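You operate a simulated robot arm through the tools that you are given. There is no shell and no other tool. Be economical: measure what you need, move in short steps, check, and stop when the job is done.

The job below is to be done with a simulated robot arm. You get a single attempt, and the scene is never put back.

TASK
Run the job sheet's length at its speed.
Fine: brake off first; switch off, then brake on.

It is judged by the outcome, as a careful person would: the job done as asked, and still so three seconds after it is handed in. It fails if anything else is knocked over, pushed out of place, dropped, spilled or broken. Flat cloth is picked up by pressing the open fingertips on it (5 to 10 N) and closing them slowly along it; thin cloth reads only 2 to 8 mm in the jaws.

THE ROBOT
A 7-joint arm with a two-finger parallel gripper on a trunk, on a base that drives. Base frame: it is fixed to the floor where the robot stands at the start and does not move with it; the origin is under the middle of the robot, x ahead of it, y to its left, z up; the surface under the hand at the start is at about z = 880. Readings come in mm, degrees, newtons and seconds.
With the tool pointing down near the work surface it reaches from about 360 to 760 mm from the robot's upright axis, wherever it stands. Its first joint turns from -115.0 to 115.0 degrees. Places, roughly: black bobbin (6x6x5 cm) [800, 0, 900]; job sheet [700, -300, 1100]; length counter [800, -200, 900]; length knob [600, 0, 900]; speed knob [-400, -1300, 1300]; tape brake lever [500, -100, 1000]; teal bobbin (6x6x5 cm) [1700, 1000, 1200]; white bobbin (6x6x5 cm) [1600, 1000, 1200]; white spool [1250, 750, 1000]; winder switch [-400, -1300, 1400]. Payload 3.91 kg.
Tool frame: the origin (TCP) lies between the finger pads and is the grasp point; the fingertips stand 30 mm ahead of it; z points along the fingers, y is the line along which they close. The gripper opens to 110 mm. The fingers are 20 mm wide and 10 mm thick; the gripper's body (48 by 112 mm) begins 55 mm behind the TCP.
Orientation is that of the tool frame in the base frame, as a unit quaternion [x, y, z, w]. With the fingers straight down and closing along the base's y, the tool's x points along the base's -x, its y along +y and its z along -z.

THE INTERFACE
- The arm moves only by the tool move_arm. Its argument "plan" is a list of rows, each a list of 7 numbers: the opening, from 0 (shut) to 1 (fully open), then the shift along the base's x, y, z in units of 20 mm (1.0 is 20 mm), then the turn, a rotation vector about the base's x, y, z in units of 5 degrees (1.0 is 5 degrees). In form: [[gripper, dx, dy, dz, ax, ay, az], ...]. A call has 1 to 10 rows; each row shifts and turns the commanded pose from where the row before left it. A call with a number of a shift or a turn outside -1 to 1 is refused whole. A row lasts 0.2 s, in which the tool goes at most 50 mm and 8.6 degrees; a call with a longer step from one row to the next is refused whole, and so is a gripper value outside its range. A pose out of reach is approached as far as the arm can. The call stops where the force on the tool passes 50 N (or 10 N more than at its start, if that is more) or the arm is blocked; 0.2 s more then pass. The fingers move at their own pace (about 108 mm/s each) and stop on an object; they squeeze with about 33 N. The grip force told is the motor's: it shows also when the fingers shut on nothing. Time passes only in rows, and 0.2 s behind the last, so rows that do not move let the fingers close. It gives the time, the measured TCP pose, the force on the tool (base axes), the opening and the grip force at its end, in the units of the frame above (readings bear some noise), with the torque about the TCP (base axes, N m) and any sound that the robot's microphone picked up.
- Cameras (640 x 400 px; columns grow to the right, rows downward): "scene" is now at [21.3, 129.7, 1618.5]; the picture's right is [-0.27, -0.96, 0.00], its down [-0.64, 0.18, -0.74] and it looks along [0.72, -0.20, -0.67] (base axes); focal length 270 px, centre (320, 200). "wrist" rides on the gripper at [72, 17, -103] in the tool frame; the picture's right is [-0.23, 0.97, 0.00], its down [-0.76, -0.18, -0.62] and it looks along [-0.61, -0.14, 0.78] (tool axes); focal length 222 px, centre (320, 200). There is no depth. A picture from a camera that has moved, and an enlarged one, comes with that camera's place and axes in the base frame and with its lens.
- camera(camera): a new picture of that camera. It takes no simulated time.
- raise_lower(by): slides the trunk up (or, below 0, down) by that many mm; the arm and the scene camera ride with it, the base frame stays. It gives what a move gives, with no picture.
- drive_base(legs): drives the robot by 1 to 6 legs, each [ahead, turn to the left] in mm and degrees, along the robot's own axes; the way and the turn of a leg run together, so that a leg with both is an arc; at most 1500 mm and 180 degrees a leg. The arm and the cameras ride along, it lands a little off, and it stops where it bumps. It gives what a move gives.
- pan_tilt(pan, tilt): turns the head with the scene camera to pan (to the left, within 155 degrees either way) and tilt (down, from -29 to 69), counted from straight ahead of the robot. It gives what a move gives.
- close_up(camera, box): a new picture of the part [left, top, right, bottom] of that camera's present view, enlarged. It takes no simulated time.
- hand_in(): hands the job in; it is judged then, once.

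Work in short steps. Places have to be worked out from the pictures, the camera data and where the tool is seen: move nearer, look again, correct. Check each grasp and each placing, and mend what went wrong. You have 120 turns and 82 pictures in all, those below and enlarged ones among them. Open the gripper and draw the arm clear of the work before you hand the job in, unless the task says otherwise; then end with one line.

The tools are called after "Emit:" by a JSON object that holds its "fn" and its "kwargs". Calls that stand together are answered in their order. move_arm: Moves the arm, as the interface text tells. Its arguments: {"type":"object","properties":{"plan":{"type":"array"}},"required":["plan"]} The other tools are called the same way: raise_lower (by) slides the trunk up or down; drive_base (legs) drives the base; pan_tilt (pan, tilt) turns the head that bears the scene camera; camera (camera) takes a picture; close_up (camera, box) takes an enlarged picture of a part of a camera's view; hand_in () hands the job in.

At the start:

```text
clock: 0.0
tcp_pos: [449.0, -143.6, 1237.4]
ee_rot: [0.0, 1.0, 0.0, 0.0]
wrist_force: [-0.6, 0.3, -0.2]
torque: [0.02, 0.0, 0.0]
width: 110.0
grasp_force: 0.1
trunk travel left (down, up): [-725.0, 265.0]
robot x, y, heading: [0.3, 0.1, -0.0]
head pan, tilt: [-15.5, 41.8]
```

scene: 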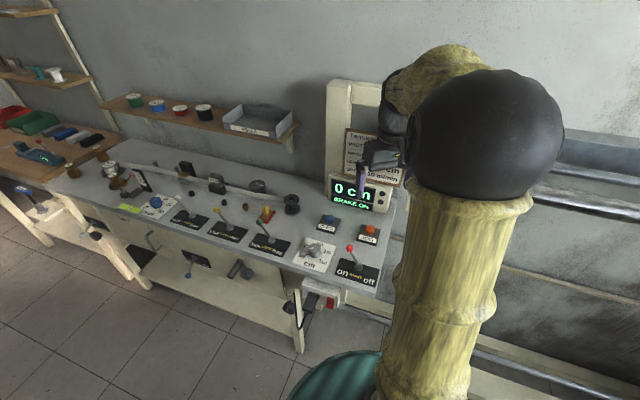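
wrist: 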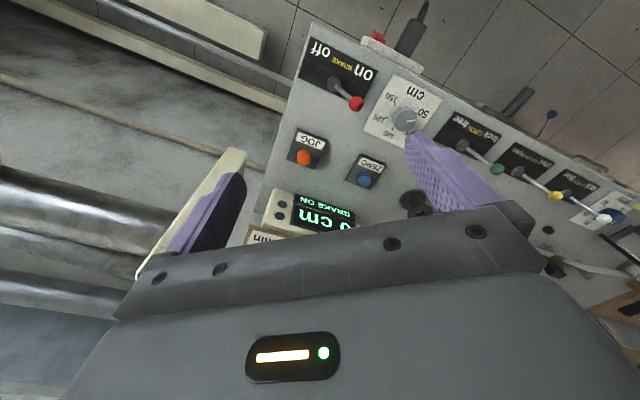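

The job sheet is partly hidden behind the arm, so I enlarge it and the bench panel first.

Emit:
{"fn": "close_up", "kwargs": {"camera": "scene", "box": [320, 110, 420, 200]}}

Emit:
{"fn": "close_up", "kwargs": {"camera": "scene", "box": [100, 160, 400, 330]}}

```text
4.44 times, centred on (370, 155) of scene
camera zoom: at [21.3, 129.7, 1618.5], right [-0.27, -0.96, 0.0], down [-0.64, 0.18, -0.74], along [0.72, -0.2, -0.67], focal length 1201 px, centre (98, 400)
```

zoom: 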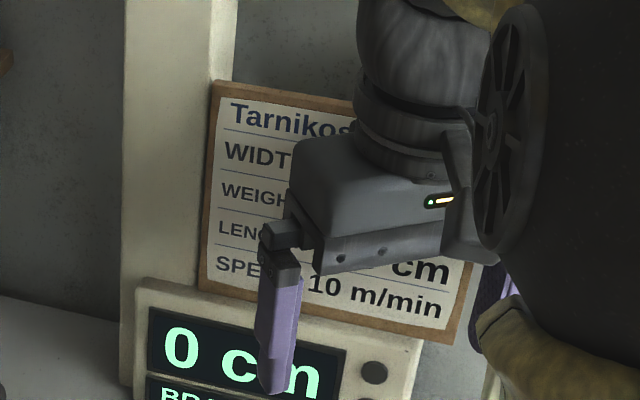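

```text
2.13 times, centred on (250, 245) of scene
camera zoom: at [21.3, 129.7, 1618.5], right [-0.27, -0.96, 0.0], down [-0.64, 0.18, -0.74], along [0.72, -0.2, -0.67], focal length 576 px, centre (469, 104)
```

zoom: 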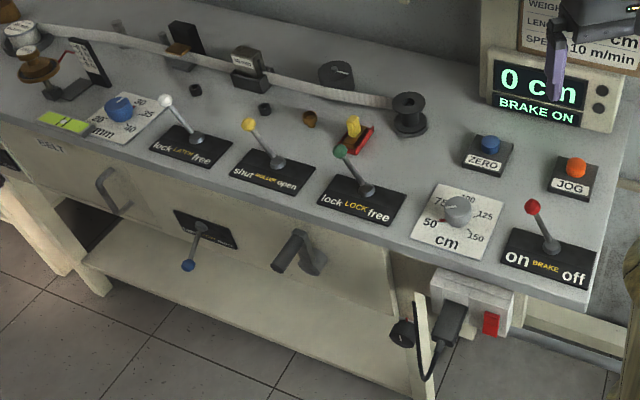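

I raise the arm clear of the sheet to read it in full.

Emit:
{"fn": "move_arm", "kwargs": {"plan": [[0, -0.5, 1, 1, 0, 0, 0], [0, -0.5, 1, 1, 0, 0, 0], [0, -0.5, 1, 1, 0, 0, 0], [0, -0.5, 1, 1, 0, 0, 0], [0, 0, 1, 0, 0, 0, 0], [0, 0, 1, 0, 0, 0, 0], [0, 0, 1, 0, 0, 0, 0], [0, 0, 1, 0, 0, 0, 0], [0, 0, 1, 0, 0, 0, 0], [0, 0, 1, 0, 0, 0, 0]]}}

Emit:
{"fn": "camera", "kwargs": {"camera": "scene"}}

```text
clock: 2.2
tcp_pos: [405.7, 60.0, 1315.0]
ee_rot: [0.0, 1.0, 0.0, -0.001]
wrist_force: [0.0, -0.4, 0.2]
torque: [-0.03, 0.0, -0.01]
width: 0.1
grasp_force: 33.2
trunk travel left (down, up): [-725.0, 265.0]
robot x, y, heading: [3.5, 4.3, -0.0]
head pan, tilt: [-15.5, 41.8]
```

```text
77 pictures are left
camera scene: at [21.4, 130.3, 1618.5], right [-0.27, -0.96, 0.0], down [-0.64, 0.18, -0.75], along [0.72, -0.2, -0.67], focal length 270 px, centre (320, 200)
```

scene: 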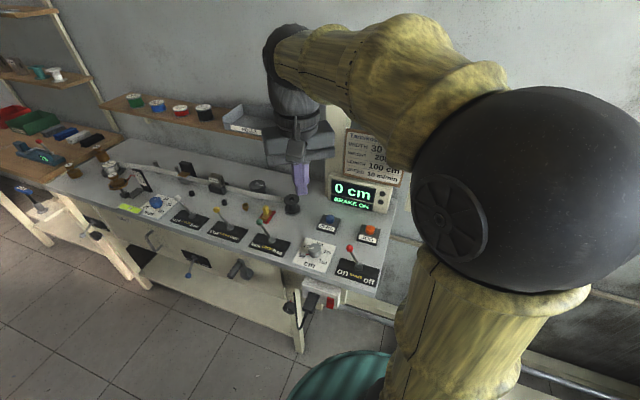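

Emit:
{"fn": "close_up", "kwargs": {"camera": "scene", "box": [325, 125, 415, 215]}}

Emit:
{"fn": "close_up", "kwargs": {"camera": "scene", "box": [200, 180, 400, 320]}}

Emit:
{"fn": "close_up", "kwargs": {"camera": "scene", "box": [90, 150, 250, 260]}}

Emit:
{"fn": "pan_tilt", "kwargs": {"pan": -110, "tilt": 15}}

Emit:
{"fn": "camera", "kwargs": {"camera": "scene"}}

```text
4.44 times, centred on (370, 170) of scene
camera zoom: at [21.4, 130.3, 1618.5], right [-0.27, -0.96, 0.0], down [-0.64, 0.18, -0.75], along [0.72, -0.2, -0.67], focal length 1201 px, centre (98, 333)
```

zoom: 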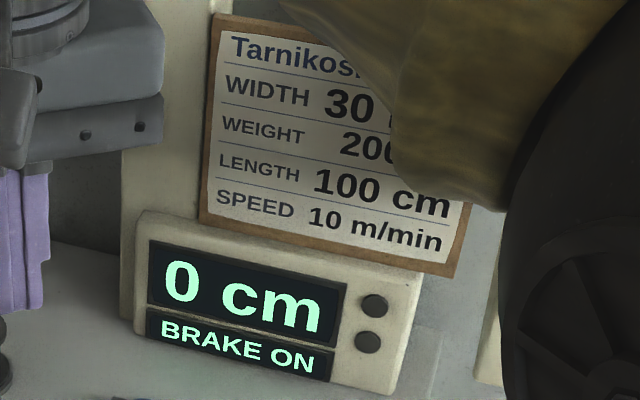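

```text
2.86 times, centred on (300, 250) of scene
camera zoom: at [21.4, 130.3, 1618.5], right [-0.27, -0.96, 0.0], down [-0.64, 0.18, -0.75], along [0.72, -0.2, -0.67], focal length 772 px, centre (377, 57)
```

zoom: 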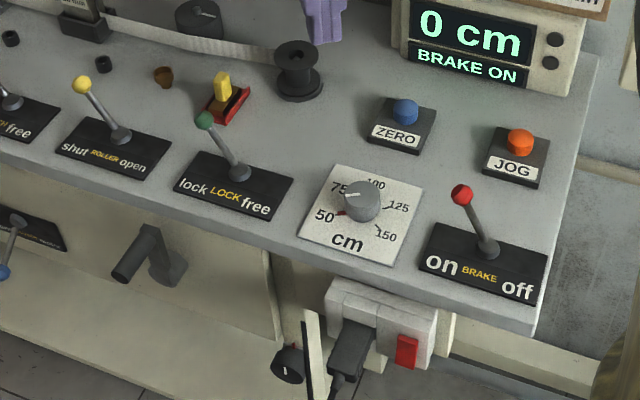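

```text
3.64 times, centred on (170, 205) of scene
camera zoom: at [21.4, 130.3, 1618.5], right [-0.27, -0.96, 0.0], down [-0.64, 0.18, -0.75], along [0.72, -0.2, -0.67], focal length 983 px, centre (866, 182)
```

zoom: 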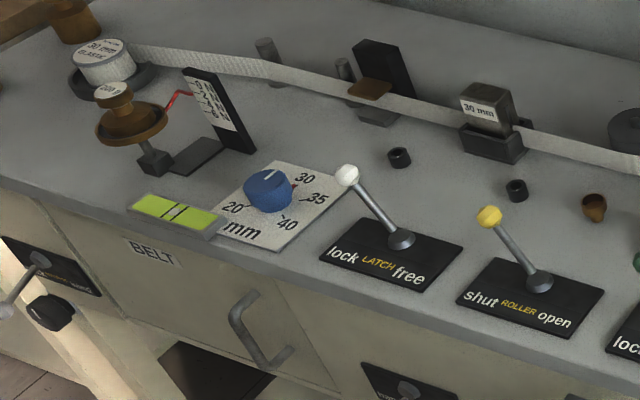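

```text
clock: 3.9
tcp_pos: [406.8, 59.0, 1314.8]
ee_rot: [-0.002, 1.0, 0.0, 0.001]
wrist_force: [-0.4, -0.5, -0.3]
torque: [0.0, -0.03, -0.01]
width: 0.1
grasp_force: 33.2
trunk travel left (down, up): [-725.0, 265.0]
robot x, y, heading: [-3.5, -1.1, 0.0]
head pan, tilt: [-110.0, 15.0]
```

```text
73 pictures are left
camera scene: at [-91.3, 64.4, 1660.8], right [-0.94, 0.34, 0.0], down [0.09, 0.24, -0.97], along [-0.33, -0.91, -0.26], focal length 270 px, centre (320, 200)
```

scene: 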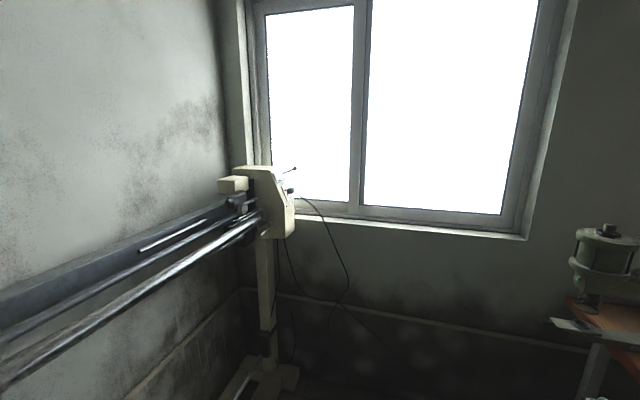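

The sheet says length 100 cm, speed 10 m/min. I now look at the winder head on the wall.

Emit:
{"fn": "close_up", "kwargs": {"camera": "scene", "box": [210, 150, 330, 250]}}

Emit:
{"fn": "pan_tilt", "kwargs": {"pan": -100, "tilt": 45}}

Emit:
{"fn": "camera", "kwargs": {"camera": "scene"}}

```text
4.00 times, centred on (270, 200) of scene
camera zoom: at [-91.3, 64.4, 1660.8], right [-0.94, 0.34, 0.0], down [0.09, 0.24, -0.97], along [-0.33, -0.91, -0.26], focal length 1081 px, centre (520, 200)
```

zoom: 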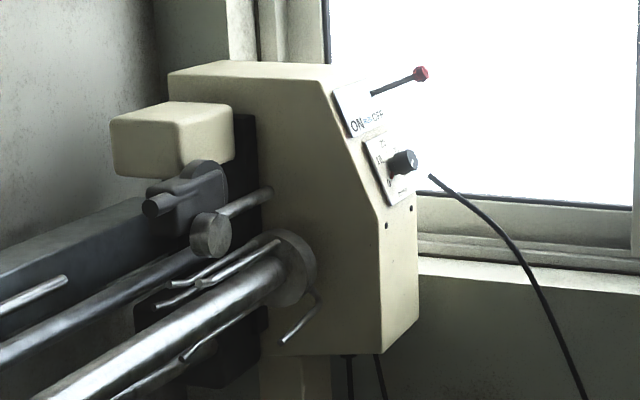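

```text
clock: 4.8
tcp_pos: [407.0, 58.4, 1314.6]
ee_rot: [0.0, 1.0, 0.0, -0.001]
wrist_force: [0.4, 0.5, -0.3]
torque: [0.0, -0.01, 0.01]
width: 0.0
grasp_force: 32.2
trunk travel left (down, up): [-725.0, 265.0]
robot x, y, heading: [0.2, -3.3, -0.1]
head pan, tilt: [-100.0, 45.0]
```

```text
71 pictures are left
camera scene: at [-73.6, 72.1, 1614.1], right [-0.98, 0.17, 0.0], down [0.12, 0.7, -0.71], along [-0.12, -0.7, -0.71], focal length 270 px, centre (320, 200)
```

scene: 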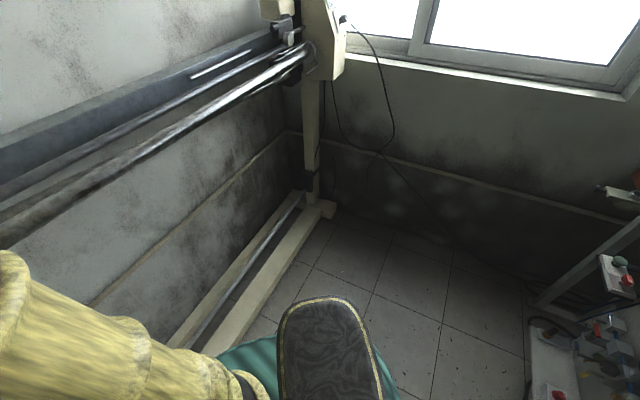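

The winder's panel faces the room (about [-0.8, 0.6]); I'll go there later. First the brake lever and length knob: I aim the head at them for a sharp look.

Emit:
{"fn": "pan_tilt", "kwargs": {"pan": -10, "tilt": 55}}

Emit:
{"fn": "camera", "kwargs": {"camera": "scene"}}

Emit:
{"fn": "camera", "kwargs": {"camera": "wrist"}}

```text
clock: 6.5
tcp_pos: [407.7, 59.3, 1315.1]
ee_rot: [0.0, 1.0, 0.0, 0.0]
wrist_force: [-0.1, 0.7, -0.2]
torque: [0.02, 0.0, -0.02]
width: 0.0
grasp_force: 32.5
trunk travel left (down, up): [-725.0, 265.0]
robot x, y, heading: [1.0, -1.5, -0.0]
head pan, tilt: [-10.0, 55.0]
```

```text
70 pictures are left
camera scene: at [11.6, 139.6, 1600.6], right [-0.17, -0.98, 0.0], down [-0.81, 0.14, -0.57], along [0.56, -0.1, -0.82], focal length 270 px, centre (320, 200)
```

scene: 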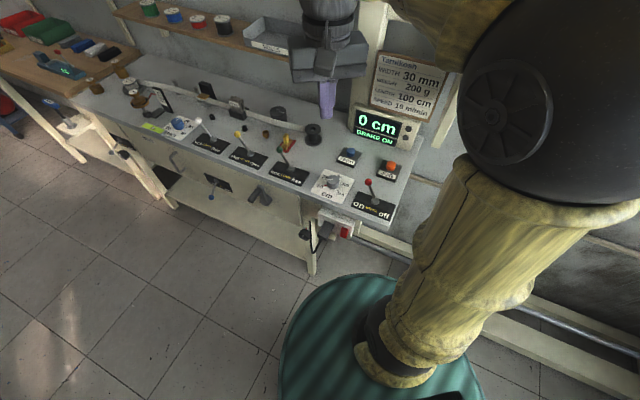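

```text
69 pictures are left
camera wrist: at [333.1, 76.7, 1418.3], right [0.23, 0.97, 0.0], down [0.76, -0.18, 0.62], along [0.61, -0.14, -0.78], focal length 222 px, centre (320, 200)
```

wrist: 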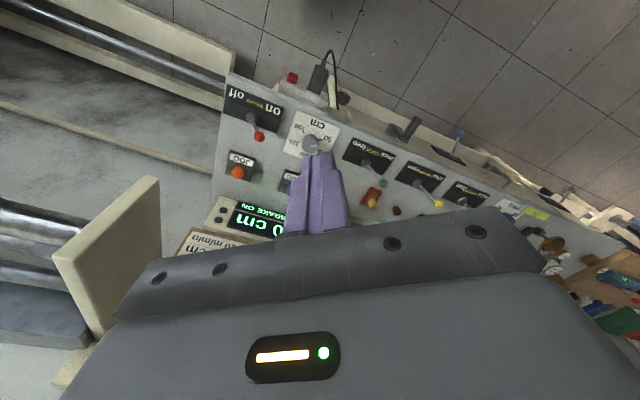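

Emit:
{"fn": "close_up", "kwargs": {"camera": "scene", "box": [290, 140, 420, 230]}}

Emit:
{"fn": "close_up", "kwargs": {"camera": "wrist", "box": [210, 70, 350, 170]}}

```text
4.44 times, centred on (355, 185) of scene
camera zoom: at [11.6, 139.6, 1600.6], right [-0.17, -0.98, 0.0], down [-0.81, 0.14, -0.57], along [0.56, -0.1, -0.82], focal length 1201 px, centre (164, 267)
```

zoom: 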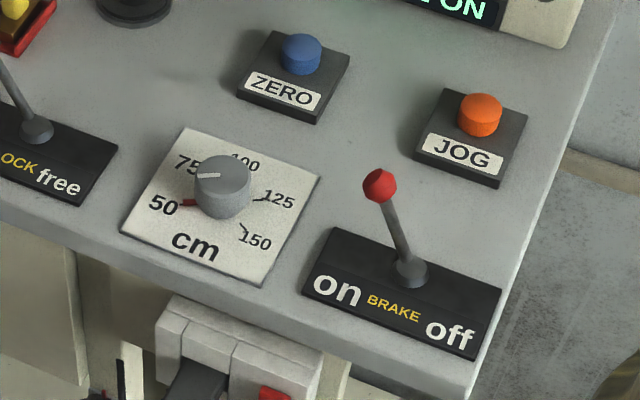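

```text
4.00 times, centred on (280, 120) of wrist
camera zoom: at [333.1, 76.7, 1418.3], right [0.23, 0.97, 0.0], down [0.76, -0.18, 0.62], along [0.61, -0.14, -0.78], focal length 888 px, centre (480, 520)
```

zoom: 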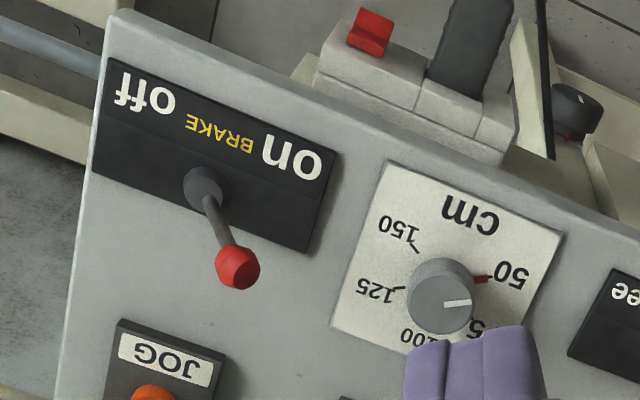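

I judge the red brake ball at about [491, -93, 960], pivot [463, -117, 890], and the lever's swing along e=[0.57, 0.82] (on = +e, off = -e). I move above the ball with the jaws yawed -35° so they straddle it along e.

Emit:
{"fn": "move_arm", "kwargs": {"plan": [[0.5, 0.417, -0.76, 0, 0, 0, -0.7], [0.5, 0.417, -0.76, 0, 0, 0, -0.7], [0.5, 0.417, -0.76, 0, 0, 0, -0.7], [0.5, 0.417, -0.76, 0, 0, 0, -0.7], [0.5, 0.417, -0.76, 0, 0, 0, -0.7], [0.5, 0.417, -0.76, 0, 0, 0, -0.7], [0.5, 0.417, -0.76, 0, 0, 0, -0.7], [0.5, 0.417, -0.76, 0, 0, 0, -0.7], [0.5, 0.417, -0.76, 0, 0, 0, -0.7], [0.5, 0.417, -0.76, 0, 0, 0, -0.7]]}}

Emit:
{"fn": "move_arm", "kwargs": {"plan": [[0.5, 0, 0, -1, 0, 0, 0], [0.5, 0, 0, -1, 0, 0, 0], [0.5, 0, 0, -1, 0, 0, 0], [0.5, 0, 0, -1, 0, 0, 0], [0.5, 0, 0, -1, 0, 0, 0], [0.5, 0, 0, -1, 0, 0, 0], [0.5, 0, 0, -1, 0, 0, 0], [0.5, 0, 0, -1, 0, 0, 0], [0.5, 0, 0, -1, 0, 0, 0], [0.5, 0, 0, -1, 0, 0, 0]]}}

Emit:
{"fn": "camera", "kwargs": {"camera": "wrist"}}

Emit:
{"fn": "camera", "kwargs": {"camera": "scene"}}

```text
clock: 8.7
tcp_pos: [491.3, -93.1, 1315.8]
ee_rot: [0.302, 0.953, 0.0, -0.001]
wrist_force: [-0.7, 0.4, 0.6]
torque: [0.02, 0.0, 0.0]
width: 54.8
grasp_force: 0.1
trunk travel left (down, up): [-725.0, 265.0]
robot x, y, heading: [-1.2, 2.2, 0.3]
head pan, tilt: [-10.0, 55.0]
```

```text
clock: 10.9
tcp_pos: [492.2, -93.9, 1115.0]
ee_rot: [0.301, 0.954, 0.0, 0.0]
wrist_force: [-0.2, 0.0, -0.2]
torque: [0.0, 0.02, -0.01]
width: 55.0
grasp_force: 0.0
trunk travel left (down, up): [-725.0, 265.0]
robot x, y, heading: [0.6, 3.0, -0.1]
head pan, tilt: [-10.0, 55.0]
```

```text
66 pictures are left
camera wrist: at [441.8, -39.0, 1219.4], right [0.74, 0.67, 0.0], down [0.52, -0.58, 0.62], along [0.42, -0.46, -0.78], focal length 222 px, centre (320, 200)
```

wrist: 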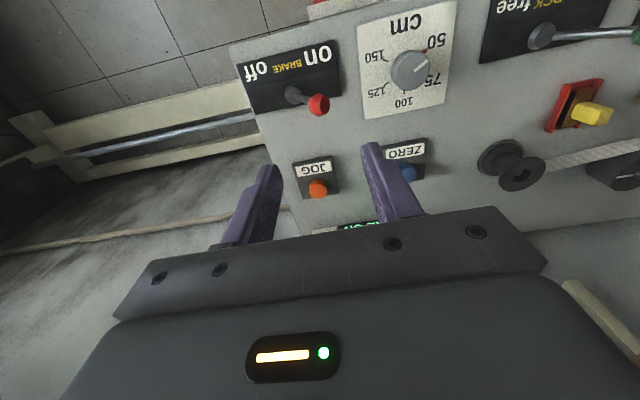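

```text
65 pictures are left
camera scene: at [12.1, 139.5, 1600.6], right [-0.17, -0.98, 0.0], down [-0.81, 0.14, -0.57], along [0.56, -0.1, -0.82], focal length 270 px, centre (320, 200)
```

scene: 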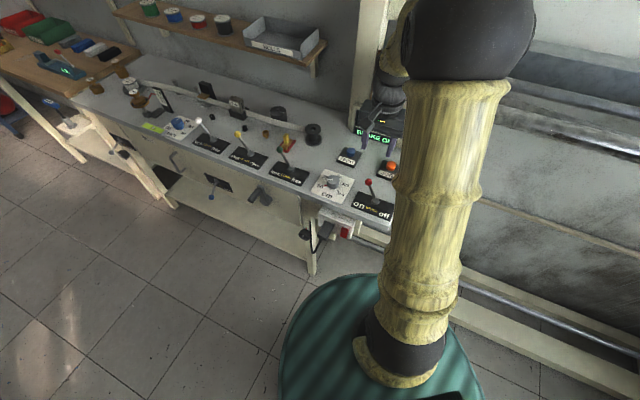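

The wrist view confirms the ball at about [489, -92, 960], so I lower the open jaws around it.

Emit:
{"fn": "move_arm", "kwargs": {"plan": [[0.5, -0.1, 0, -1, 0, 0, 0], [0.5, 0, 0, -1, 0, 0, 0], [0.5, 0, 0, -1, 0, 0, 0], [0.5, 0, 0, -1, 0, 0, 0], [0.5, 0, 0, -1, 0, 0, 0], [0.5, 0, 0, -1, 0, 0, 0], [0.5, 0, 0, -0.8, 0, 0, 0], [0.5, 0, 0, -0.8, 0, 0, 0]]}}

Emit:
{"fn": "camera", "kwargs": {"camera": "wrist"}}

```text
clock: 12.7
tcp_pos: [490.2, -96.2, 963.4]
ee_rot: [0.3, 0.954, 0.0, 0.0]
wrist_force: [-0.2, 0.3, 0.9]
torque: [0.0, -0.04, 0.0]
width: 55.0
grasp_force: 0.2
trunk travel left (down, up): [-725.0, 265.0]
robot x, y, heading: [-3.5, -3.6, -0.0]
head pan, tilt: [-10.0, 55.0]
```

```text
64 pictures are left
camera wrist: at [439.7, -39.1, 1066.9], right [0.74, 0.67, 0.0], down [0.52, -0.58, 0.62], along [0.42, -0.46, -0.78], focal length 222 px, centre (320, 200)
```

wrist: 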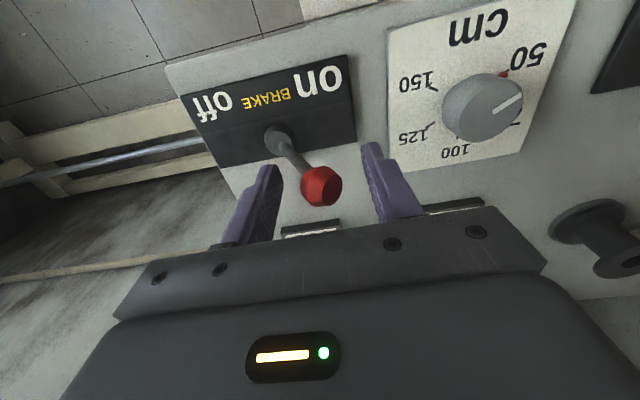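

The ball sits between the fingers. I push along -e towards "off".

Emit:
{"fn": "move_arm", "kwargs": {"plan": [[0.5, -0.43, -0.61, 0, 0, 0, 0], [0.5, -0.43, -0.61, 0, 0, 0, 0], [0.5, -0.43, -0.61, 0, 0, 0, 0], [0.5, -0.43, -0.61, 0, 0, 0, 0], [0.5, -0.43, -0.61, 0, 0, 0, 0], [0.5, -0.43, -0.61, 0, 0, 0, 0]]}}

Emit:
{"fn": "camera", "kwargs": {"camera": "wrist"}}

```text
clock: 14.1
tcp_pos: [443.3, -163.0, 965.7]
ee_rot: [0.297, 0.955, -0.001, 0.001]
wrist_force: [12.8, 17.0, 0.8]
torque: [0.55, -0.4, -0.08]
width: 65.4
grasp_force: 10.4
trunk travel left (down, up): [-725.0, 265.0]
robot x, y, heading: [3.5, -0.6, 0.2]
head pan, tilt: [-10.0, 55.0]
```

```text
63 pictures are left
camera wrist: at [390.6, -108.5, 1068.4], right [0.74, 0.67, 0.0], down [0.52, -0.58, 0.62], along [0.42, -0.46, -0.78], focal length 222 px, centre (320, 200)
```

wrist: 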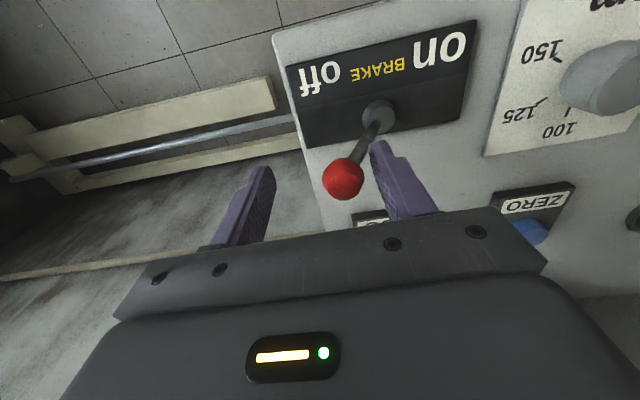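

The lever leans to "off" and pushes back at its stop. I back off, rise, and check the display.

Emit:
{"fn": "move_arm", "kwargs": {"plan": [[0.6, 0.4, 0.55, 0, 0, 0, 0], [0.6, 0, 0, 1, 0, 0, 0], [0.6, 0, 0, 1, 0, 0, 0], [0.6, 0, 0, 1, 0, 0, 0], [0.6, 0, 0, 1, 0, 0, 0]]}}

Emit:
{"fn": "close_up", "kwargs": {"camera": "scene", "box": [320, 90, 420, 230]}}

Emit:
{"fn": "camera", "kwargs": {"camera": "wrist"}}

```text
clock: 15.3
tcp_pos: [448.5, -156.8, 1045.3]
ee_rot: [0.3, 0.954, 0.0, -0.001]
wrist_force: [-0.6, -0.1, -0.2]
torque: [-0.02, -0.02, -0.01]
width: 66.0
grasp_force: 0.1
trunk travel left (down, up): [-725.0, 265.0]
robot x, y, heading: [-0.5, -4.1, -0.1]
head pan, tilt: [-10.0, 55.0]
```

```text
2.86 times, centred on (370, 160) of scene
camera zoom: at [11.4, 139.8, 1600.5], right [-0.17, -0.98, 0.0], down [-0.81, 0.14, -0.57], along [0.56, -0.1, -0.82], focal length 772 px, centre (177, 314)
```

zoom: 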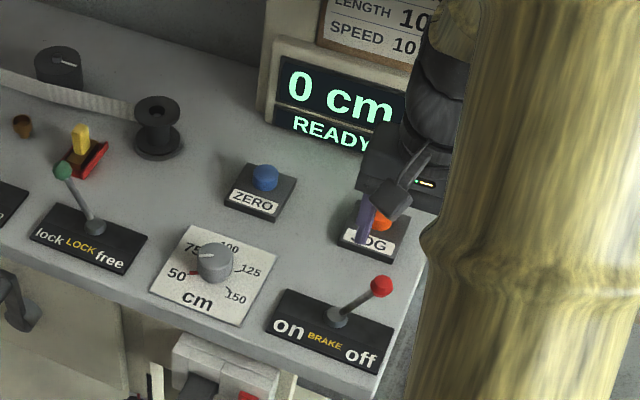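

```text
61 pictures are left
camera wrist: at [397.7, -101.5, 1148.8], right [0.74, 0.67, 0.0], down [0.52, -0.58, 0.62], along [0.42, -0.46, -0.78], focal length 222 px, centre (320, 200)
```

wrist: 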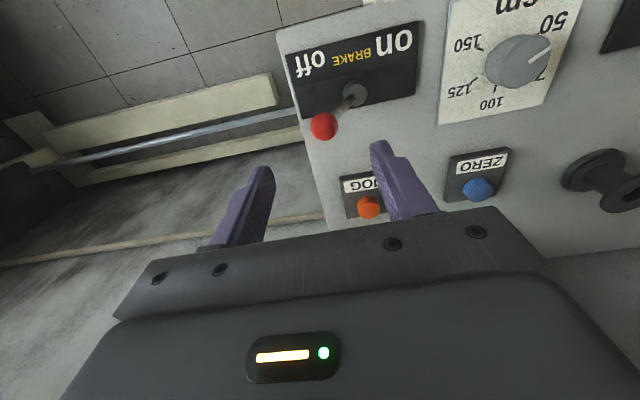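

Display reads READY. Next I move above the length knob, about [551, 1].

Emit:
{"fn": "move_arm", "kwargs": {"plan": [[0.6, 0.3, 0.3, 1, 0, 0, 0], [0.6, 0.5, 0.85, 1, 0, 0, 0], [0.6, 0.6, 0.96, 0, 0, 0, 0], [0.6, 0.6, 0.96, 0, 0, 0, 0], [0.6, 0.6, 0.96, 0, 0, 0, 0], [0.6, 0.6, 0.96, 0, 0, 0, 0], [0.6, 0.6, 0.96, 0, 0, 0, 0], [0.6, 0.6, 0.96, 0, 0, 0, 0], [0.6, 0.6, 0.96, 0, 0, 0, 0]]}}

Emit:
{"fn": "close_up", "kwargs": {"camera": "wrist", "box": [240, 60, 400, 160]}}

```text
clock: 17.3
tcp_pos: [545.3, 0.7, 1085.2]
ee_rot: [0.301, 0.954, 0.0, 0.001]
wrist_force: [0.0, -0.5, 0.4]
torque: [-0.02, 0.02, 0.02]
width: 66.0
grasp_force: 0.1
trunk travel left (down, up): [-725.0, 265.0]
robot x, y, heading: [-1.7, 4.6, -0.1]
head pan, tilt: [-10.0, 55.0]
```

```text
4.00 times, centred on (320, 110) of wrist
camera zoom: at [494.3, 55.5, 1187.6], right [0.74, 0.67, 0.0], down [0.52, -0.58, 0.62], along [0.42, -0.46, -0.78], focal length 888 px, centre (320, 560)
```

zoom: 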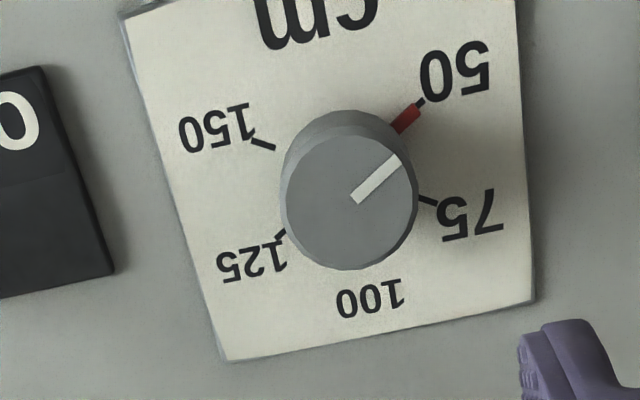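

The red pointer sits at 50; ticks are 60° apart clockwise, so 100 needs a -120° turn. Knob centre ≈ [556, 2], top z ≈ 919. I pre-rotate the hand to yaw +60 above it.

Emit:
{"fn": "move_arm", "kwargs": {"plan": [[0.6, 0.5, 0.05, 0, 0, 0, 1], [0.6, 0, 0, 0, 0, 0, 1], [0.6, 0, 0, 0, 0, 0, 1], [0.6, 0, 0, 0, 0, 0, 1], [0.6, 0, 0, 0, 0, 0, 1], [0.6, 0, 0, 0, 0, 0, 1], [0.6, 0, 0, 0, 0, 0, 1], [0.6, 0, 0, 0, 0, 0, 1], [0.6, 0, 0, 0, 0, 0, 1], [0.6, 0, 0, 0, 0, 0, 1]]}}

Emit:
{"fn": "move_arm", "kwargs": {"plan": [[0.6, 0, 0, 0, 0, 0, 1], [0.6, 0, 0, 0, 0, 0, 1], [0.6, 0, 0, 0, 0, 0, 1], [0.6, 0, 0, 0, 0, 0, 1], [0.6, 0, 0, 0, 0, 0, 1], [0.6, 0, 0, 0, 0, 0, 1], [0.6, 0, 0, 0, 0, 0, 1], [0.6, 0, 0, 0, 0, 0, 1], [0.6, 0, 0, 0, 0, 0, 1]]}}

Emit:
{"fn": "camera", "kwargs": {"camera": "wrist"}}

```text
clock: 19.5
tcp_pos: [555.4, 1.0, 1084.7]
ee_rot: [-0.131, 0.991, 0.0, 0.0]
wrist_force: [1.0, -0.9, 0.4]
torque: [-0.02, -0.02, 0.01]
width: 66.0
grasp_force: 0.0
trunk travel left (down, up): [-725.0, 265.0]
robot x, y, heading: [-2.0, -2.3, 0.0]
head pan, tilt: [-10.0, 55.0]
```

```text
clock: 21.5
tcp_pos: [556.7, 0.5, 1084.0]
ee_rot: [-0.5, 0.866, 0.0, 0.0]
wrist_force: [0.6, -0.1, 0.2]
torque: [0.04, -0.01, 0.0]
width: 66.3
grasp_force: 0.0
trunk travel left (down, up): [-725.0, 265.0]
robot x, y, heading: [1.5, -2.5, 0.0]
head pan, tilt: [-10.0, 55.0]
```

```text
59 pictures are left
camera wrist: at [504.3, -52.7, 1188.0], right [-0.73, 0.68, 0.0], down [0.53, 0.57, 0.62], along [0.43, 0.46, -0.78], focal length 222 px, centre (320, 200)
```

wrist: 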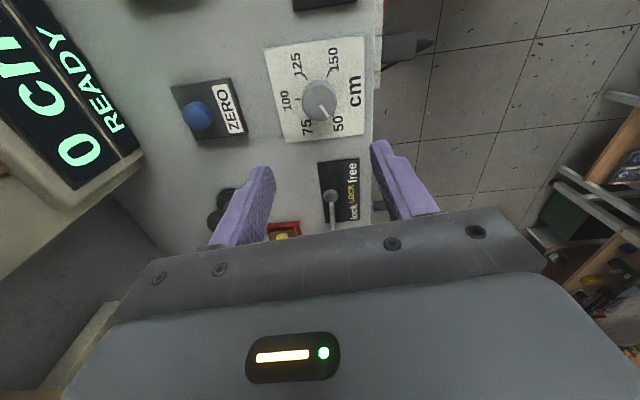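

The knob is under the hand within a few mm. I lower to about 70 mm above it and check.

Emit:
{"fn": "move_arm", "kwargs": {"plan": [[0.6, -0.1, 0, -1, 0, 0, 0], [0.6, 0, 0, -1, 0, 0, 0], [0.6, 0, 0, -1, 0, 0, 0], [0.6, 0, 0, -1, 0, 0, 0], [0.6, 0, 0, -1, 0, 0, 0], [0.6, 0, 0, -0.5, 0, 0, 0]]}}

Emit:
{"fn": "camera", "kwargs": {"camera": "wrist"}}

```text
clock: 22.9
tcp_pos: [555.9, 1.0, 972.6]
ee_rot: [-0.5, 0.866, -0.001, 0.0]
wrist_force: [-0.3, -0.4, 0.2]
torque: [-0.03, -0.01, 0.0]
width: 66.0
grasp_force: 0.1
trunk travel left (down, up): [-725.0, 265.0]
robot x, y, heading: [-1.1, -1.8, 0.0]
head pan, tilt: [-10.0, 55.0]
```

```text
58 pictures are left
camera wrist: at [504.2, -52.8, 1077.0], right [-0.73, 0.68, 0.0], down [0.54, 0.57, 0.62], along [0.43, 0.46, -0.78], focal length 222 px, centre (320, 200)
```

wrist: 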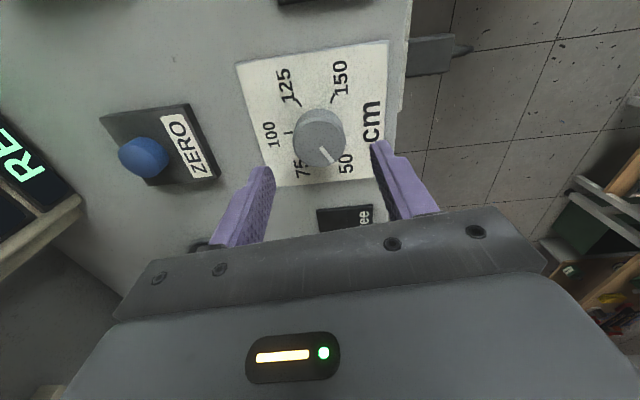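

Aligned within ~5 mm; I shift slightly, go down to TCP z≈926 and close.

Emit:
{"fn": "move_arm", "kwargs": {"plan": [[0.6, -0.15, -0.1, -1, 0, 0, 0], [0.6, 0, 0, -1, 0, 0, 0], [0.6, 0, 0, -0.3, 0, 0, 0], [0, 0, 0, 0, 0, 0, 0], [0, 0, 0, 0, 0, 0, 0], [0, 0, 0, 0, 0, 0, 0]]}}

Emit:
{"fn": "camera", "kwargs": {"camera": "wrist"}}

```text
clock: 24.3
tcp_pos: [553.4, -2.5, 929.8]
ee_rot: [-0.499, 0.867, 0.0, 0.002]
wrist_force: [13.9, -6.7, 2.6]
torque: [-0.41, -0.39, -0.13]
width: 41.4
grasp_force: 45.1
trunk travel left (down, up): [-725.0, 265.0]
robot x, y, heading: [0.6, 1.2, -0.2]
head pan, tilt: [-10.0, 55.0]
```

```text
57 pictures are left
camera wrist: at [502.6, -55.9, 1032.8], right [-0.73, 0.68, 0.0], down [0.53, 0.57, 0.62], along [0.43, 0.45, -0.78], focal length 222 px, centre (320, 200)
```

wrist: 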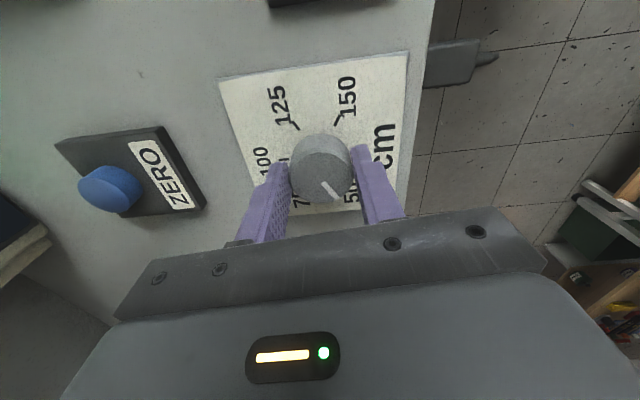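

The knob is gripped (41 mm) with a little side load along the closing axis. I ease that by 2 mm and turn the first 50°.

Emit:
{"fn": "move_arm", "kwargs": {"plan": [[0, 0.09, -0.05, 0, 0, 0, 0], [0, 0, 0, 0, 0, 0, -0.8], [0, 0, 0, 0, 0, 0, -0.8], [0, 0, 0, 0, 0, 0, -0.8], [0, 0, 0, 0, 0, 0, -0.8], [0, 0, 0, 0, 0, 0, -0.8]]}}

Emit:
{"fn": "camera", "kwargs": {"camera": "wrist"}}

```text
clock: 25.7
tcp_pos: [553.9, -1.0, 929.3]
ee_rot: [-0.342, 0.94, -0.001, 0.001]
wrist_force: [13.1, -2.1, 12.5]
torque: [0.2, -0.57, -0.02]
width: 41.5
grasp_force: 45.7
trunk travel left (down, up): [-725.0, 265.0]
robot x, y, heading: [-2.7, 0.5, -0.3]
head pan, tilt: [-10.0, 55.0]
```

```text
56 pictures are left
camera wrist: at [486.6, -34.8, 1032.7], right [-0.45, 0.89, 0.0], down [0.7, 0.35, 0.62], along [0.56, 0.28, -0.78], focal length 222 px, centre (320, 200)
```

wrist: 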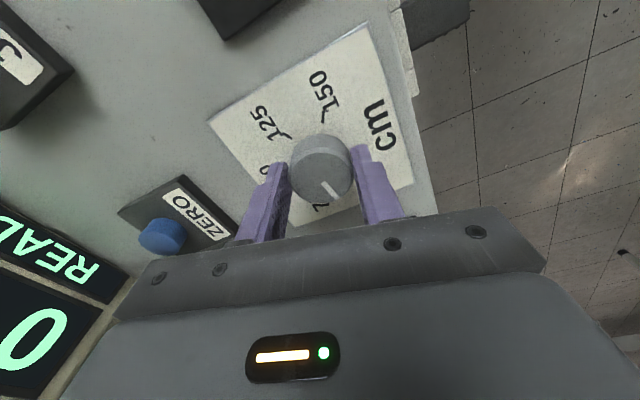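

The knob turns with the hand (20° so far). I continue by 100° with eyes on force.

Emit:
{"fn": "move_arm", "kwargs": {"plan": [[0, 0.05, 0, 0, 0, 0, -1], [0, 0, 0, 0, 0, 0, -1], [0, 0, 0, 0, 0, 0, -1], [0, 0, 0, 0, 0, 0, -1], [0, 0, 0, 0, 0, 0, -1], [0, 0, 0, 0, 0, 0, -1], [0, 0, 0, 0, 0, 0, -1], [0, 0, 0, 0, 0, 0, -1], [0, 0, 0, 0, 0, 0, -1], [0, 0, 0, 0, 0, 0, -1]]}}

Emit:
{"fn": "move_arm", "kwargs": {"plan": [[0, 0, 0, 0, 0, 0, -1], [0, 0, 0, 0, 0, 0, -1], [0, 0, 0, 0, 0, 0, -1], [0, 0, 0, 0, 0, 0, -1], [0, 0, 0, 0, 0, 0, -1], [0, 0, 0, 0, 0, 0, -1], [0, 0, 0, 0, 0, 0, -1], [0, 0, 0, 0, 0, 0, -1], [0, 0, 0, 0, 0, 0, -1], [0, 0, 0, 0, 0, 0, -1]]}}

Emit:
{"fn": "camera", "kwargs": {"camera": "wrist"}}

```text
clock: 27.9
tcp_pos: [553.5, 0.4, 929.1]
ee_rot: [0.088, 0.996, 0.0, 0.0]
wrist_force: [7.2, 14.1, 21.3]
torque: [0.99, 0.65, 0.0]
width: 41.4
grasp_force: 45.0
trunk travel left (down, up): [-725.0, 265.0]
robot x, y, heading: [0.9, -0.8, 0.1]
head pan, tilt: [-10.0, 55.0]
```

```text
clock: 30.1
tcp_pos: [555.1, 2.1, 930.3]
ee_rot: [0.5, 0.866, 0.001, 0.0]
wrist_force: [17.5, 25.9, 22.6]
torque: [0.59, 0.04, 0.06]
width: 41.1
grasp_force: 45.1
trunk travel left (down, up): [-725.0, 265.0]
robot x, y, heading: [3.5, 1.5, 0.1]
head pan, tilt: [-10.0, 55.0]
```

```text
55 pictures are left
camera wrist: at [531.7, 73.9, 1032.6], right [0.96, 0.29, 0.0], down [0.23, -0.75, 0.62], along [0.18, -0.6, -0.78], focal length 222 px, centre (320, 200)
```

wrist: 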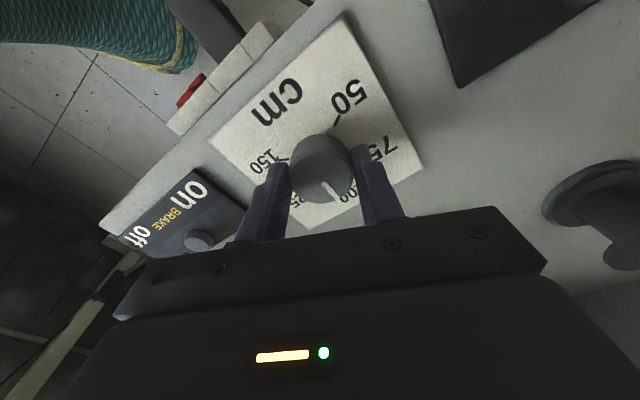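

About 120° turned. I release, rise and check the pointer.

Emit:
{"fn": "move_arm", "kwargs": {"plan": [[0.6, 0, 0, 0, 0, 0, 0], [0.6, 0, 0, 0, 0, 0, 0], [0.6, 0, 0, 1, 0, 0, 0], [0.6, 0, 0, 1, 0, 0, 0], [0.6, 0, 0, 1, 0, 0, 0], [0.6, 0, 0, 1, 0, 0, 0], [0.6, 0, 0, 1, 0, 0, 0], [0.6, 0, 0, 1, 0, 0, 0]]}}

Emit:
{"fn": "close_up", "kwargs": {"camera": "wrist", "box": [240, 60, 400, 160]}}

```text
clock: 31.9
tcp_pos: [553.9, -0.1, 1047.7]
ee_rot: [0.5, 0.866, 0.001, 0.0]
wrist_force: [-0.4, 0.4, 0.0]
torque: [0.04, -0.01, -0.03]
width: 66.1
grasp_force: 0.0
trunk travel left (down, up): [-725.0, 265.0]
robot x, y, heading: [1.7, 0.5, 0.0]
head pan, tilt: [-10.0, 55.0]
```

```text
4.00 times, centred on (320, 110) of wrist
camera zoom: at [530.9, 71.0, 1152.2], right [0.96, 0.29, 0.0], down [0.23, -0.75, 0.62], along [0.18, -0.6, -0.78], focal length 888 px, centre (320, 560)
```

zoom: 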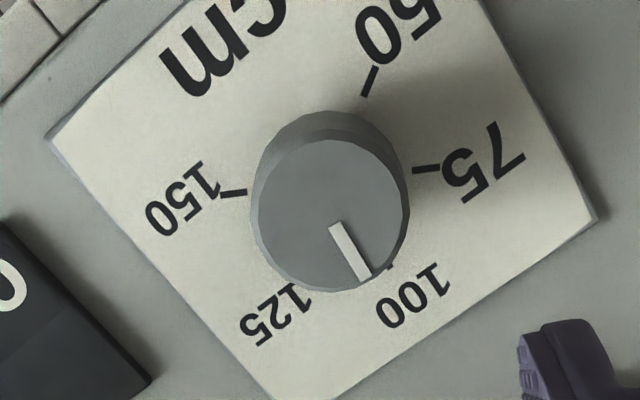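

The line looks near 100, maybe slightly beyond. I check with the head camera for a second opinion.

Emit:
{"fn": "close_up", "kwargs": {"camera": "scene", "box": [308, 165, 358, 205]}}

```text
10.00 times, centred on (333, 185) of scene
camera zoom: at [11.4, 139.7, 1600.5], right [-0.17, -0.98, 0.0], down [-0.81, 0.14, -0.57], along [0.56, -0.1, -0.82], focal length 2702 px, centre (190, 350)
```

zoom: 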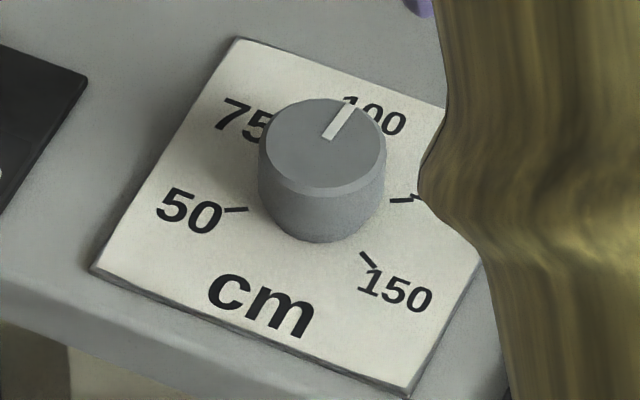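

The two views suggest it's within a few degrees of 100, possibly a slight overshoot. I rotate the hand back to yaw +60, from where the red pointer and the 100 tick should both be visible.

Emit:
{"fn": "move_arm", "kwargs": {"plan": [[0.6, 0, 0, 0, 0, 0, 1], [0.6, 0, 0, 0, 0, 0, 1], [0.6, 0, 0, 0, 0, 0, 1], [0.6, 0, 0, 0, 0, 0, 1], [0.6, 0, 0, 0, 0, 0, 1], [0.6, 0, 0, 0, 0, 0, 1], [0.6, 0, 0, 0, 0, 0, 1], [0.6, 0, 0, 0, 0, 0, 1], [0.6, 0, 0, 0, 0, 0, 1], [0.6, 0, 0, 0, 0, 0, 1]]}}

Emit:
{"fn": "move_arm", "kwargs": {"plan": [[0.6, 0, 0, 0, 0, 0, 1], [0.6, 0, 0, 0, 0, 0, 1], [0.6, 0, 0, 0, 0, 0, 1], [0.6, 0, 0, 0, 0, 0, 1], [0.6, 0, 0, 0, 0, 0, 1], [0.6, 0, 0, 0, 0, 0, 1], [0.6, 0, 0, 0, 0, 0, 1], [0.6, 0, 0, 0, 0, 0, 1], [0.6, 0, 0, 0, 0, 0, 1], [0.6, 0, 0, 0, 0, 0, 1]]}}

Emit:
{"fn": "close_up", "kwargs": {"camera": "wrist", "box": [240, 60, 400, 160]}}

```text
clock: 34.1
tcp_pos: [554.7, -2.4, 1048.2]
ee_rot: [0.087, 0.996, 0.0, 0.0]
wrist_force: [0.1, -0.2, -0.1]
torque: [0.0, -0.02, 0.0]
width: 65.9
grasp_force: 0.0
trunk travel left (down, up): [-725.0, 265.0]
robot x, y, heading: [0.3, 0.2, 0.1]
head pan, tilt: [-10.0, 55.0]
```

```text
clock: 36.3
tcp_pos: [554.8, -1.6, 1048.8]
ee_rot: [-0.343, 0.939, 0.0, 0.0]
wrist_force: [-0.4, -1.4, -0.2]
torque: [0.02, -0.01, 0.02]
width: 65.9
grasp_force: 0.1
trunk travel left (down, up): [-725.0, 265.0]
robot x, y, heading: [0.0, -3.6, -0.0]
head pan, tilt: [-10.0, 55.0]
```

```text
4.00 times, centred on (320, 110) of wrist
camera zoom: at [486.3, -35.3, 1152.5], right [-0.45, 0.89, 0.0], down [0.7, 0.35, 0.62], along [0.56, 0.28, -0.78], focal length 888 px, centre (320, 560)
```

zoom: 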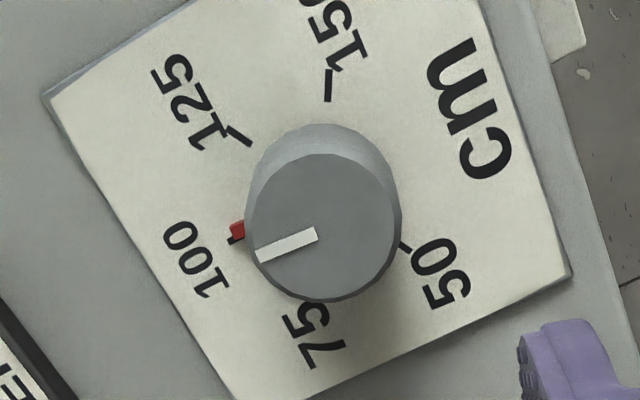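

The red pointer stands about 6° past the 100 tick. I regrip and turn back a little.

Emit:
{"fn": "move_arm", "kwargs": {"plan": [[0.6, 0.1, 0.17, -1, 0, 0, 0], [0.6, 0, 0, -1, 0, 0, 0], [0.6, 0, 0, -1, 0, 0, 0], [0.6, 0, 0, -1, 0, 0, 0], [0.6, 0, 0, -1, 0, 0, 0], [0.6, 0, 0, -1, 0, 0, 0], [0, 0, 0, 0, 0, 0, 0], [0, 0, 0, 0, 0, 0, 0], [0, 0, 0, 0, 0, 0, 0]]}}

Emit:
{"fn": "close_up", "kwargs": {"camera": "wrist", "box": [240, 100, 400, 200]}}

```text
clock: 38.3
tcp_pos: [557.2, 0.9, 929.4]
ee_rot: [-0.343, 0.94, 0.0, 0.0]
wrist_force: [3.2, -1.8, -3.6]
torque: [-0.59, -0.47, 0.0]
width: 41.5
grasp_force: 45.0
trunk travel left (down, up): [-725.0, 265.0]
robot x, y, heading: [0.4, -0.3, -0.1]
head pan, tilt: [-10.0, 55.0]
```

```text
4.00 times, centred on (320, 150) of wrist
camera zoom: at [490.3, -31.7, 1033.2], right [-0.45, 0.89, 0.0], down [0.7, 0.35, 0.62], along [0.56, 0.28, -0.78], focal length 888 px, centre (320, 400)
```

zoom: 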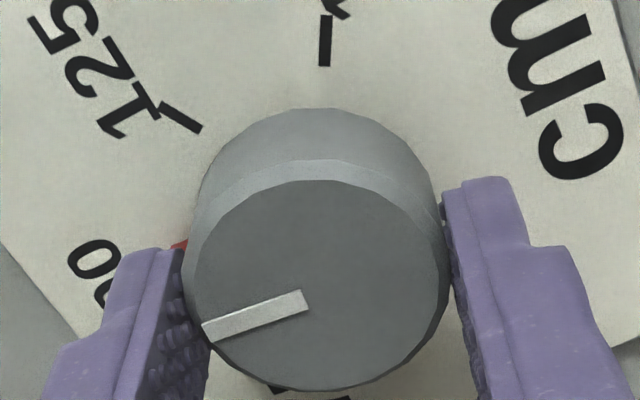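

Grip centred. I turn +7° and release, then rise to check.

Emit:
{"fn": "move_arm", "kwargs": {"plan": [[0, 0, 0, 0, 0, 0, 0.7], [0, 0, 0, 0, 0, 0, 0.7], [0, 0, 0, 0, 0, 0, 0], [0.6, 0, 0, 0, 0, 0, 0], [0.6, 0, 0, 0, 0, 0, 0], [0.6, 0, 0, 1, 0, 0, 0], [0.6, 0, 0, 1, 0, 0, 0], [0.6, 0, 0, 1, 0, 0, 0], [0.6, 0, 0, 1, 0, 0, 0], [0.6, 0, 0, 1, 0, 0, 0]]}}

Emit:
{"fn": "close_up", "kwargs": {"camera": "wrist", "box": [240, 60, 400, 160]}}

```text
clock: 40.5
tcp_pos: [555.4, 0.6, 1028.4]
ee_rot: [-0.399, 0.917, -0.001, 0.0]
wrist_force: [-0.3, -0.8, 0.4]
torque: [0.0, 0.03, -0.01]
width: 65.7
grasp_force: 0.1
trunk travel left (down, up): [-725.0, 265.0]
robot x, y, heading: [-1.4, -0.7, -0.1]
head pan, tilt: [-10.0, 55.0]
```

```text
4.00 times, centred on (320, 110) of wrist
camera zoom: at [493.1, -40.7, 1132.2], right [-0.56, 0.83, 0.0], down [0.65, 0.44, 0.62], along [0.52, 0.35, -0.78], focal length 888 px, centre (320, 560)
```

zoom: 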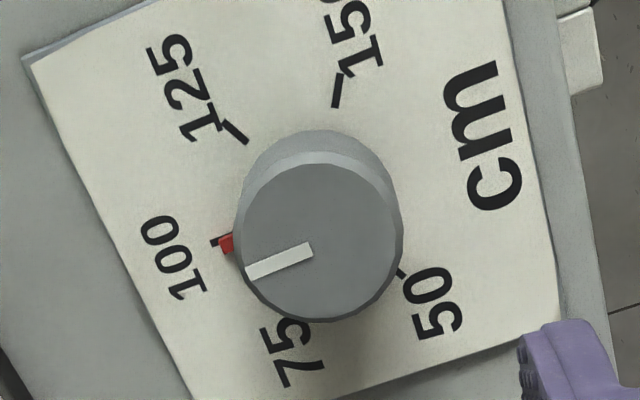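

The pointer is now on 100. I raise and tuck the arm, and look back along my route to the winder (bearing about -135°).

Emit:
{"fn": "move_arm", "kwargs": {"plan": [[0, -0.6, 0, 1, 0, 0, -1], [0, -0.6, 0, 1, 0, 0, -1], [0, -0.6, 0, 1, 0, 0, -1], [0, -0.6, 0, 1, 0, 0, -1], [0, -0.6, 0, 1, 0, 0, -1], [0, -0.6, 0, 1, 0, 0, -1], [0, -0.6, 0, 1, 0, 0, -1], [0, -0.6, 0, 1, 0, 0, -1], [0, -0.6, 0, 1, 0, 0, -1], [0, -0.6, 0, 1, 0, 0, -0.4]]}}

Emit:
{"fn": "pan_tilt", "kwargs": {"pan": -135, "tilt": 35}}

Emit:
{"fn": "camera", "kwargs": {"camera": "scene"}}

```text
clock: 42.7
tcp_pos: [434.4, 2.5, 1230.7]
ee_rot: [0.001, 1.0, -0.001, -0.001]
wrist_force: [0.0, -0.1, 0.7]
torque: [0.04, 0.01, -0.03]
width: 0.0
grasp_force: 32.9
trunk travel left (down, up): [-725.0, 265.0]
robot x, y, heading: [2.5, -1.1, 0.3]
head pan, tilt: [-10.0, 55.0]
```

```text
clock: 44.8
tcp_pos: [435.5, 2.9, 1228.9]
ee_rot: [-0.001, 1.0, 0.0, 0.001]
wrist_force: [0.1, -0.4, 0.4]
torque: [-0.02, -0.03, 0.01]
width: 0.2
grasp_force: 33.0
trunk travel left (down, up): [-725.0, 265.0]
robot x, y, heading: [2.6, 0.3, 0.3]
head pan, tilt: [-135.0, 35.0]
```

```text
49 pictures are left
camera scene: at [-121.5, 90.0, 1628.8], right [-0.71, 0.71, 0.0], down [0.41, 0.41, -0.82], along [-0.58, -0.58, -0.57], focal length 270 px, centre (320, 200)
```

scene: 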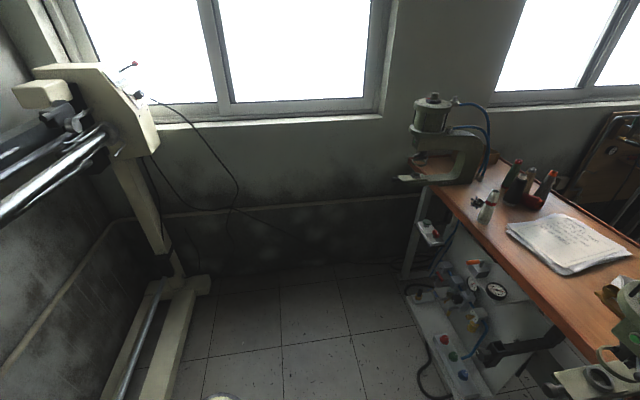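

The corner has a window wall at about 1430 mm along -e, so I'll stop near [-815, -650] (clear of wall, rails and orange table) by turning left 38° and reversing.

Emit:
{"fn": "drive_base", "kwargs": {"legs": [[0, 38.5], [-700, 0]]}}

Emit:
{"fn": "pan_tilt", "kwargs": {"pan": -110, "tilt": 30}}

Emit:
{"fn": "camera", "kwargs": {"camera": "scene"}}

```text
clock: 51.9
tcp_pos: [-223.6, -176.7, 1230.1]
ee_rot: [-0.321, 0.947, 0.0, 0.0]
wrist_force: [0.0, 0.8, -0.3]
torque: [0.02, -0.02, 0.03]
width: 0.0
grasp_force: 32.7
trunk travel left (down, up): [-725.0, 265.0]
robot x, y, heading: [-572.9, -447.7, 37.5]
head pan, tilt: [-135.0, 35.0]
```

```text
clock: 52.8
tcp_pos: [-223.9, -177.4, 1230.6]
ee_rot: [-0.321, 0.947, 0.0, -0.001]
wrist_force: [-0.4, 0.2, 1.0]
torque: [0.0, 0.02, 0.0]
width: 0.0
grasp_force: 33.1
trunk travel left (down, up): [-725.0, 265.0]
robot x, y, heading: [-571.2, -441.5, 37.4]
head pan, tilt: [-110.0, 30.0]
```

```text
48 pictures are left
camera scene: at [-680.5, -446.3, 1636.6], right [-0.95, -0.3, 0.0], down [-0.15, 0.48, -0.87], along [0.26, -0.83, -0.5], focal length 270 px, centre (320, 200)
```

scene: 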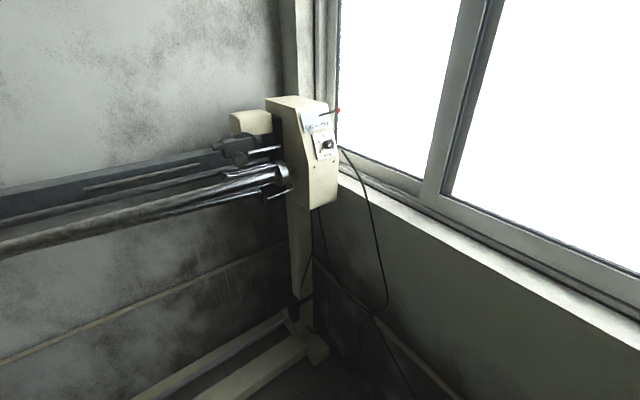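

Triangulated: speed knob ≈ [-430, -1335, 1334], switch ball ≈ [-458, -1340, 1450]. A close-up of the panel for its markings.

Emit:
{"fn": "close_up", "kwargs": {"camera": "scene", "box": [270, 90, 360, 170]}}

Emit:
{"fn": "drive_base", "kwargs": {"legs": [[-330, 0]]}}

Emit:
{"fn": "camera", "kwargs": {"camera": "scene"}}

```text
5.00 times, centred on (315, 130) of scene
camera zoom: at [-680.5, -446.3, 1636.6], right [-0.95, -0.3, 0.0], down [-0.15, 0.48, -0.87], along [0.26, -0.83, -0.5], focal length 1351 px, centre (345, 550)
```

zoom: 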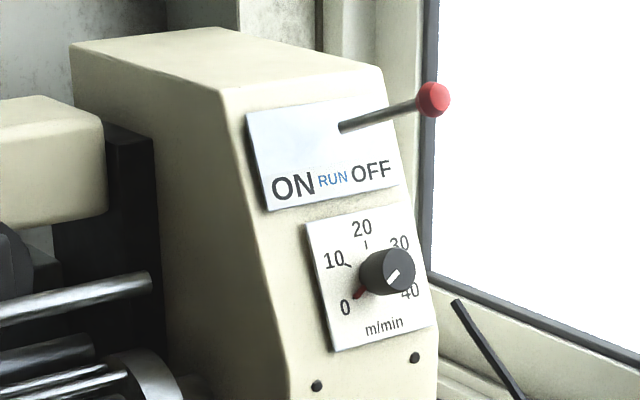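

```text
clock: 54.9
tcp_pos: [-435.7, -340.1, 1229.7]
ee_rot: [-0.32, 0.947, 0.0, 0.0]
wrist_force: [-0.3, 0.2, 0.1]
torque: [0.0, 0.04, 0.01]
width: 0.0
grasp_force: 32.7
trunk travel left (down, up): [-725.0, 265.0]
robot x, y, heading: [-783.7, -607.8, 37.3]
head pan, tilt: [-110.0, 30.0]
stopped in leg 1: the robot was blocked; the commanded pose is now the measured one
```

```text
46 pictures are left
camera scene: at [-893.1, -607.5, 1636.7], right [-0.95, -0.3, 0.0], down [-0.15, 0.48, -0.87], along [0.26, -0.83, -0.5], focal length 270 px, centre (320, 200)
```

scene: 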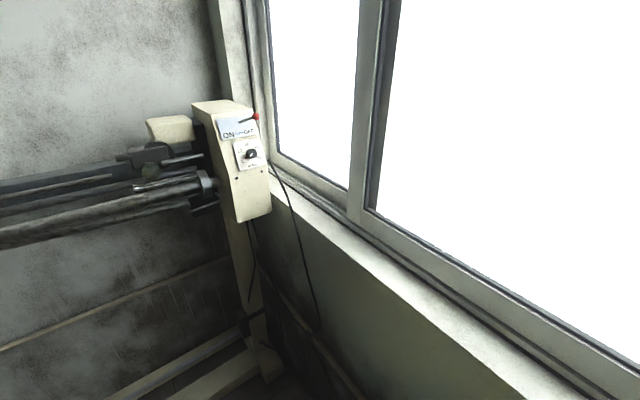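

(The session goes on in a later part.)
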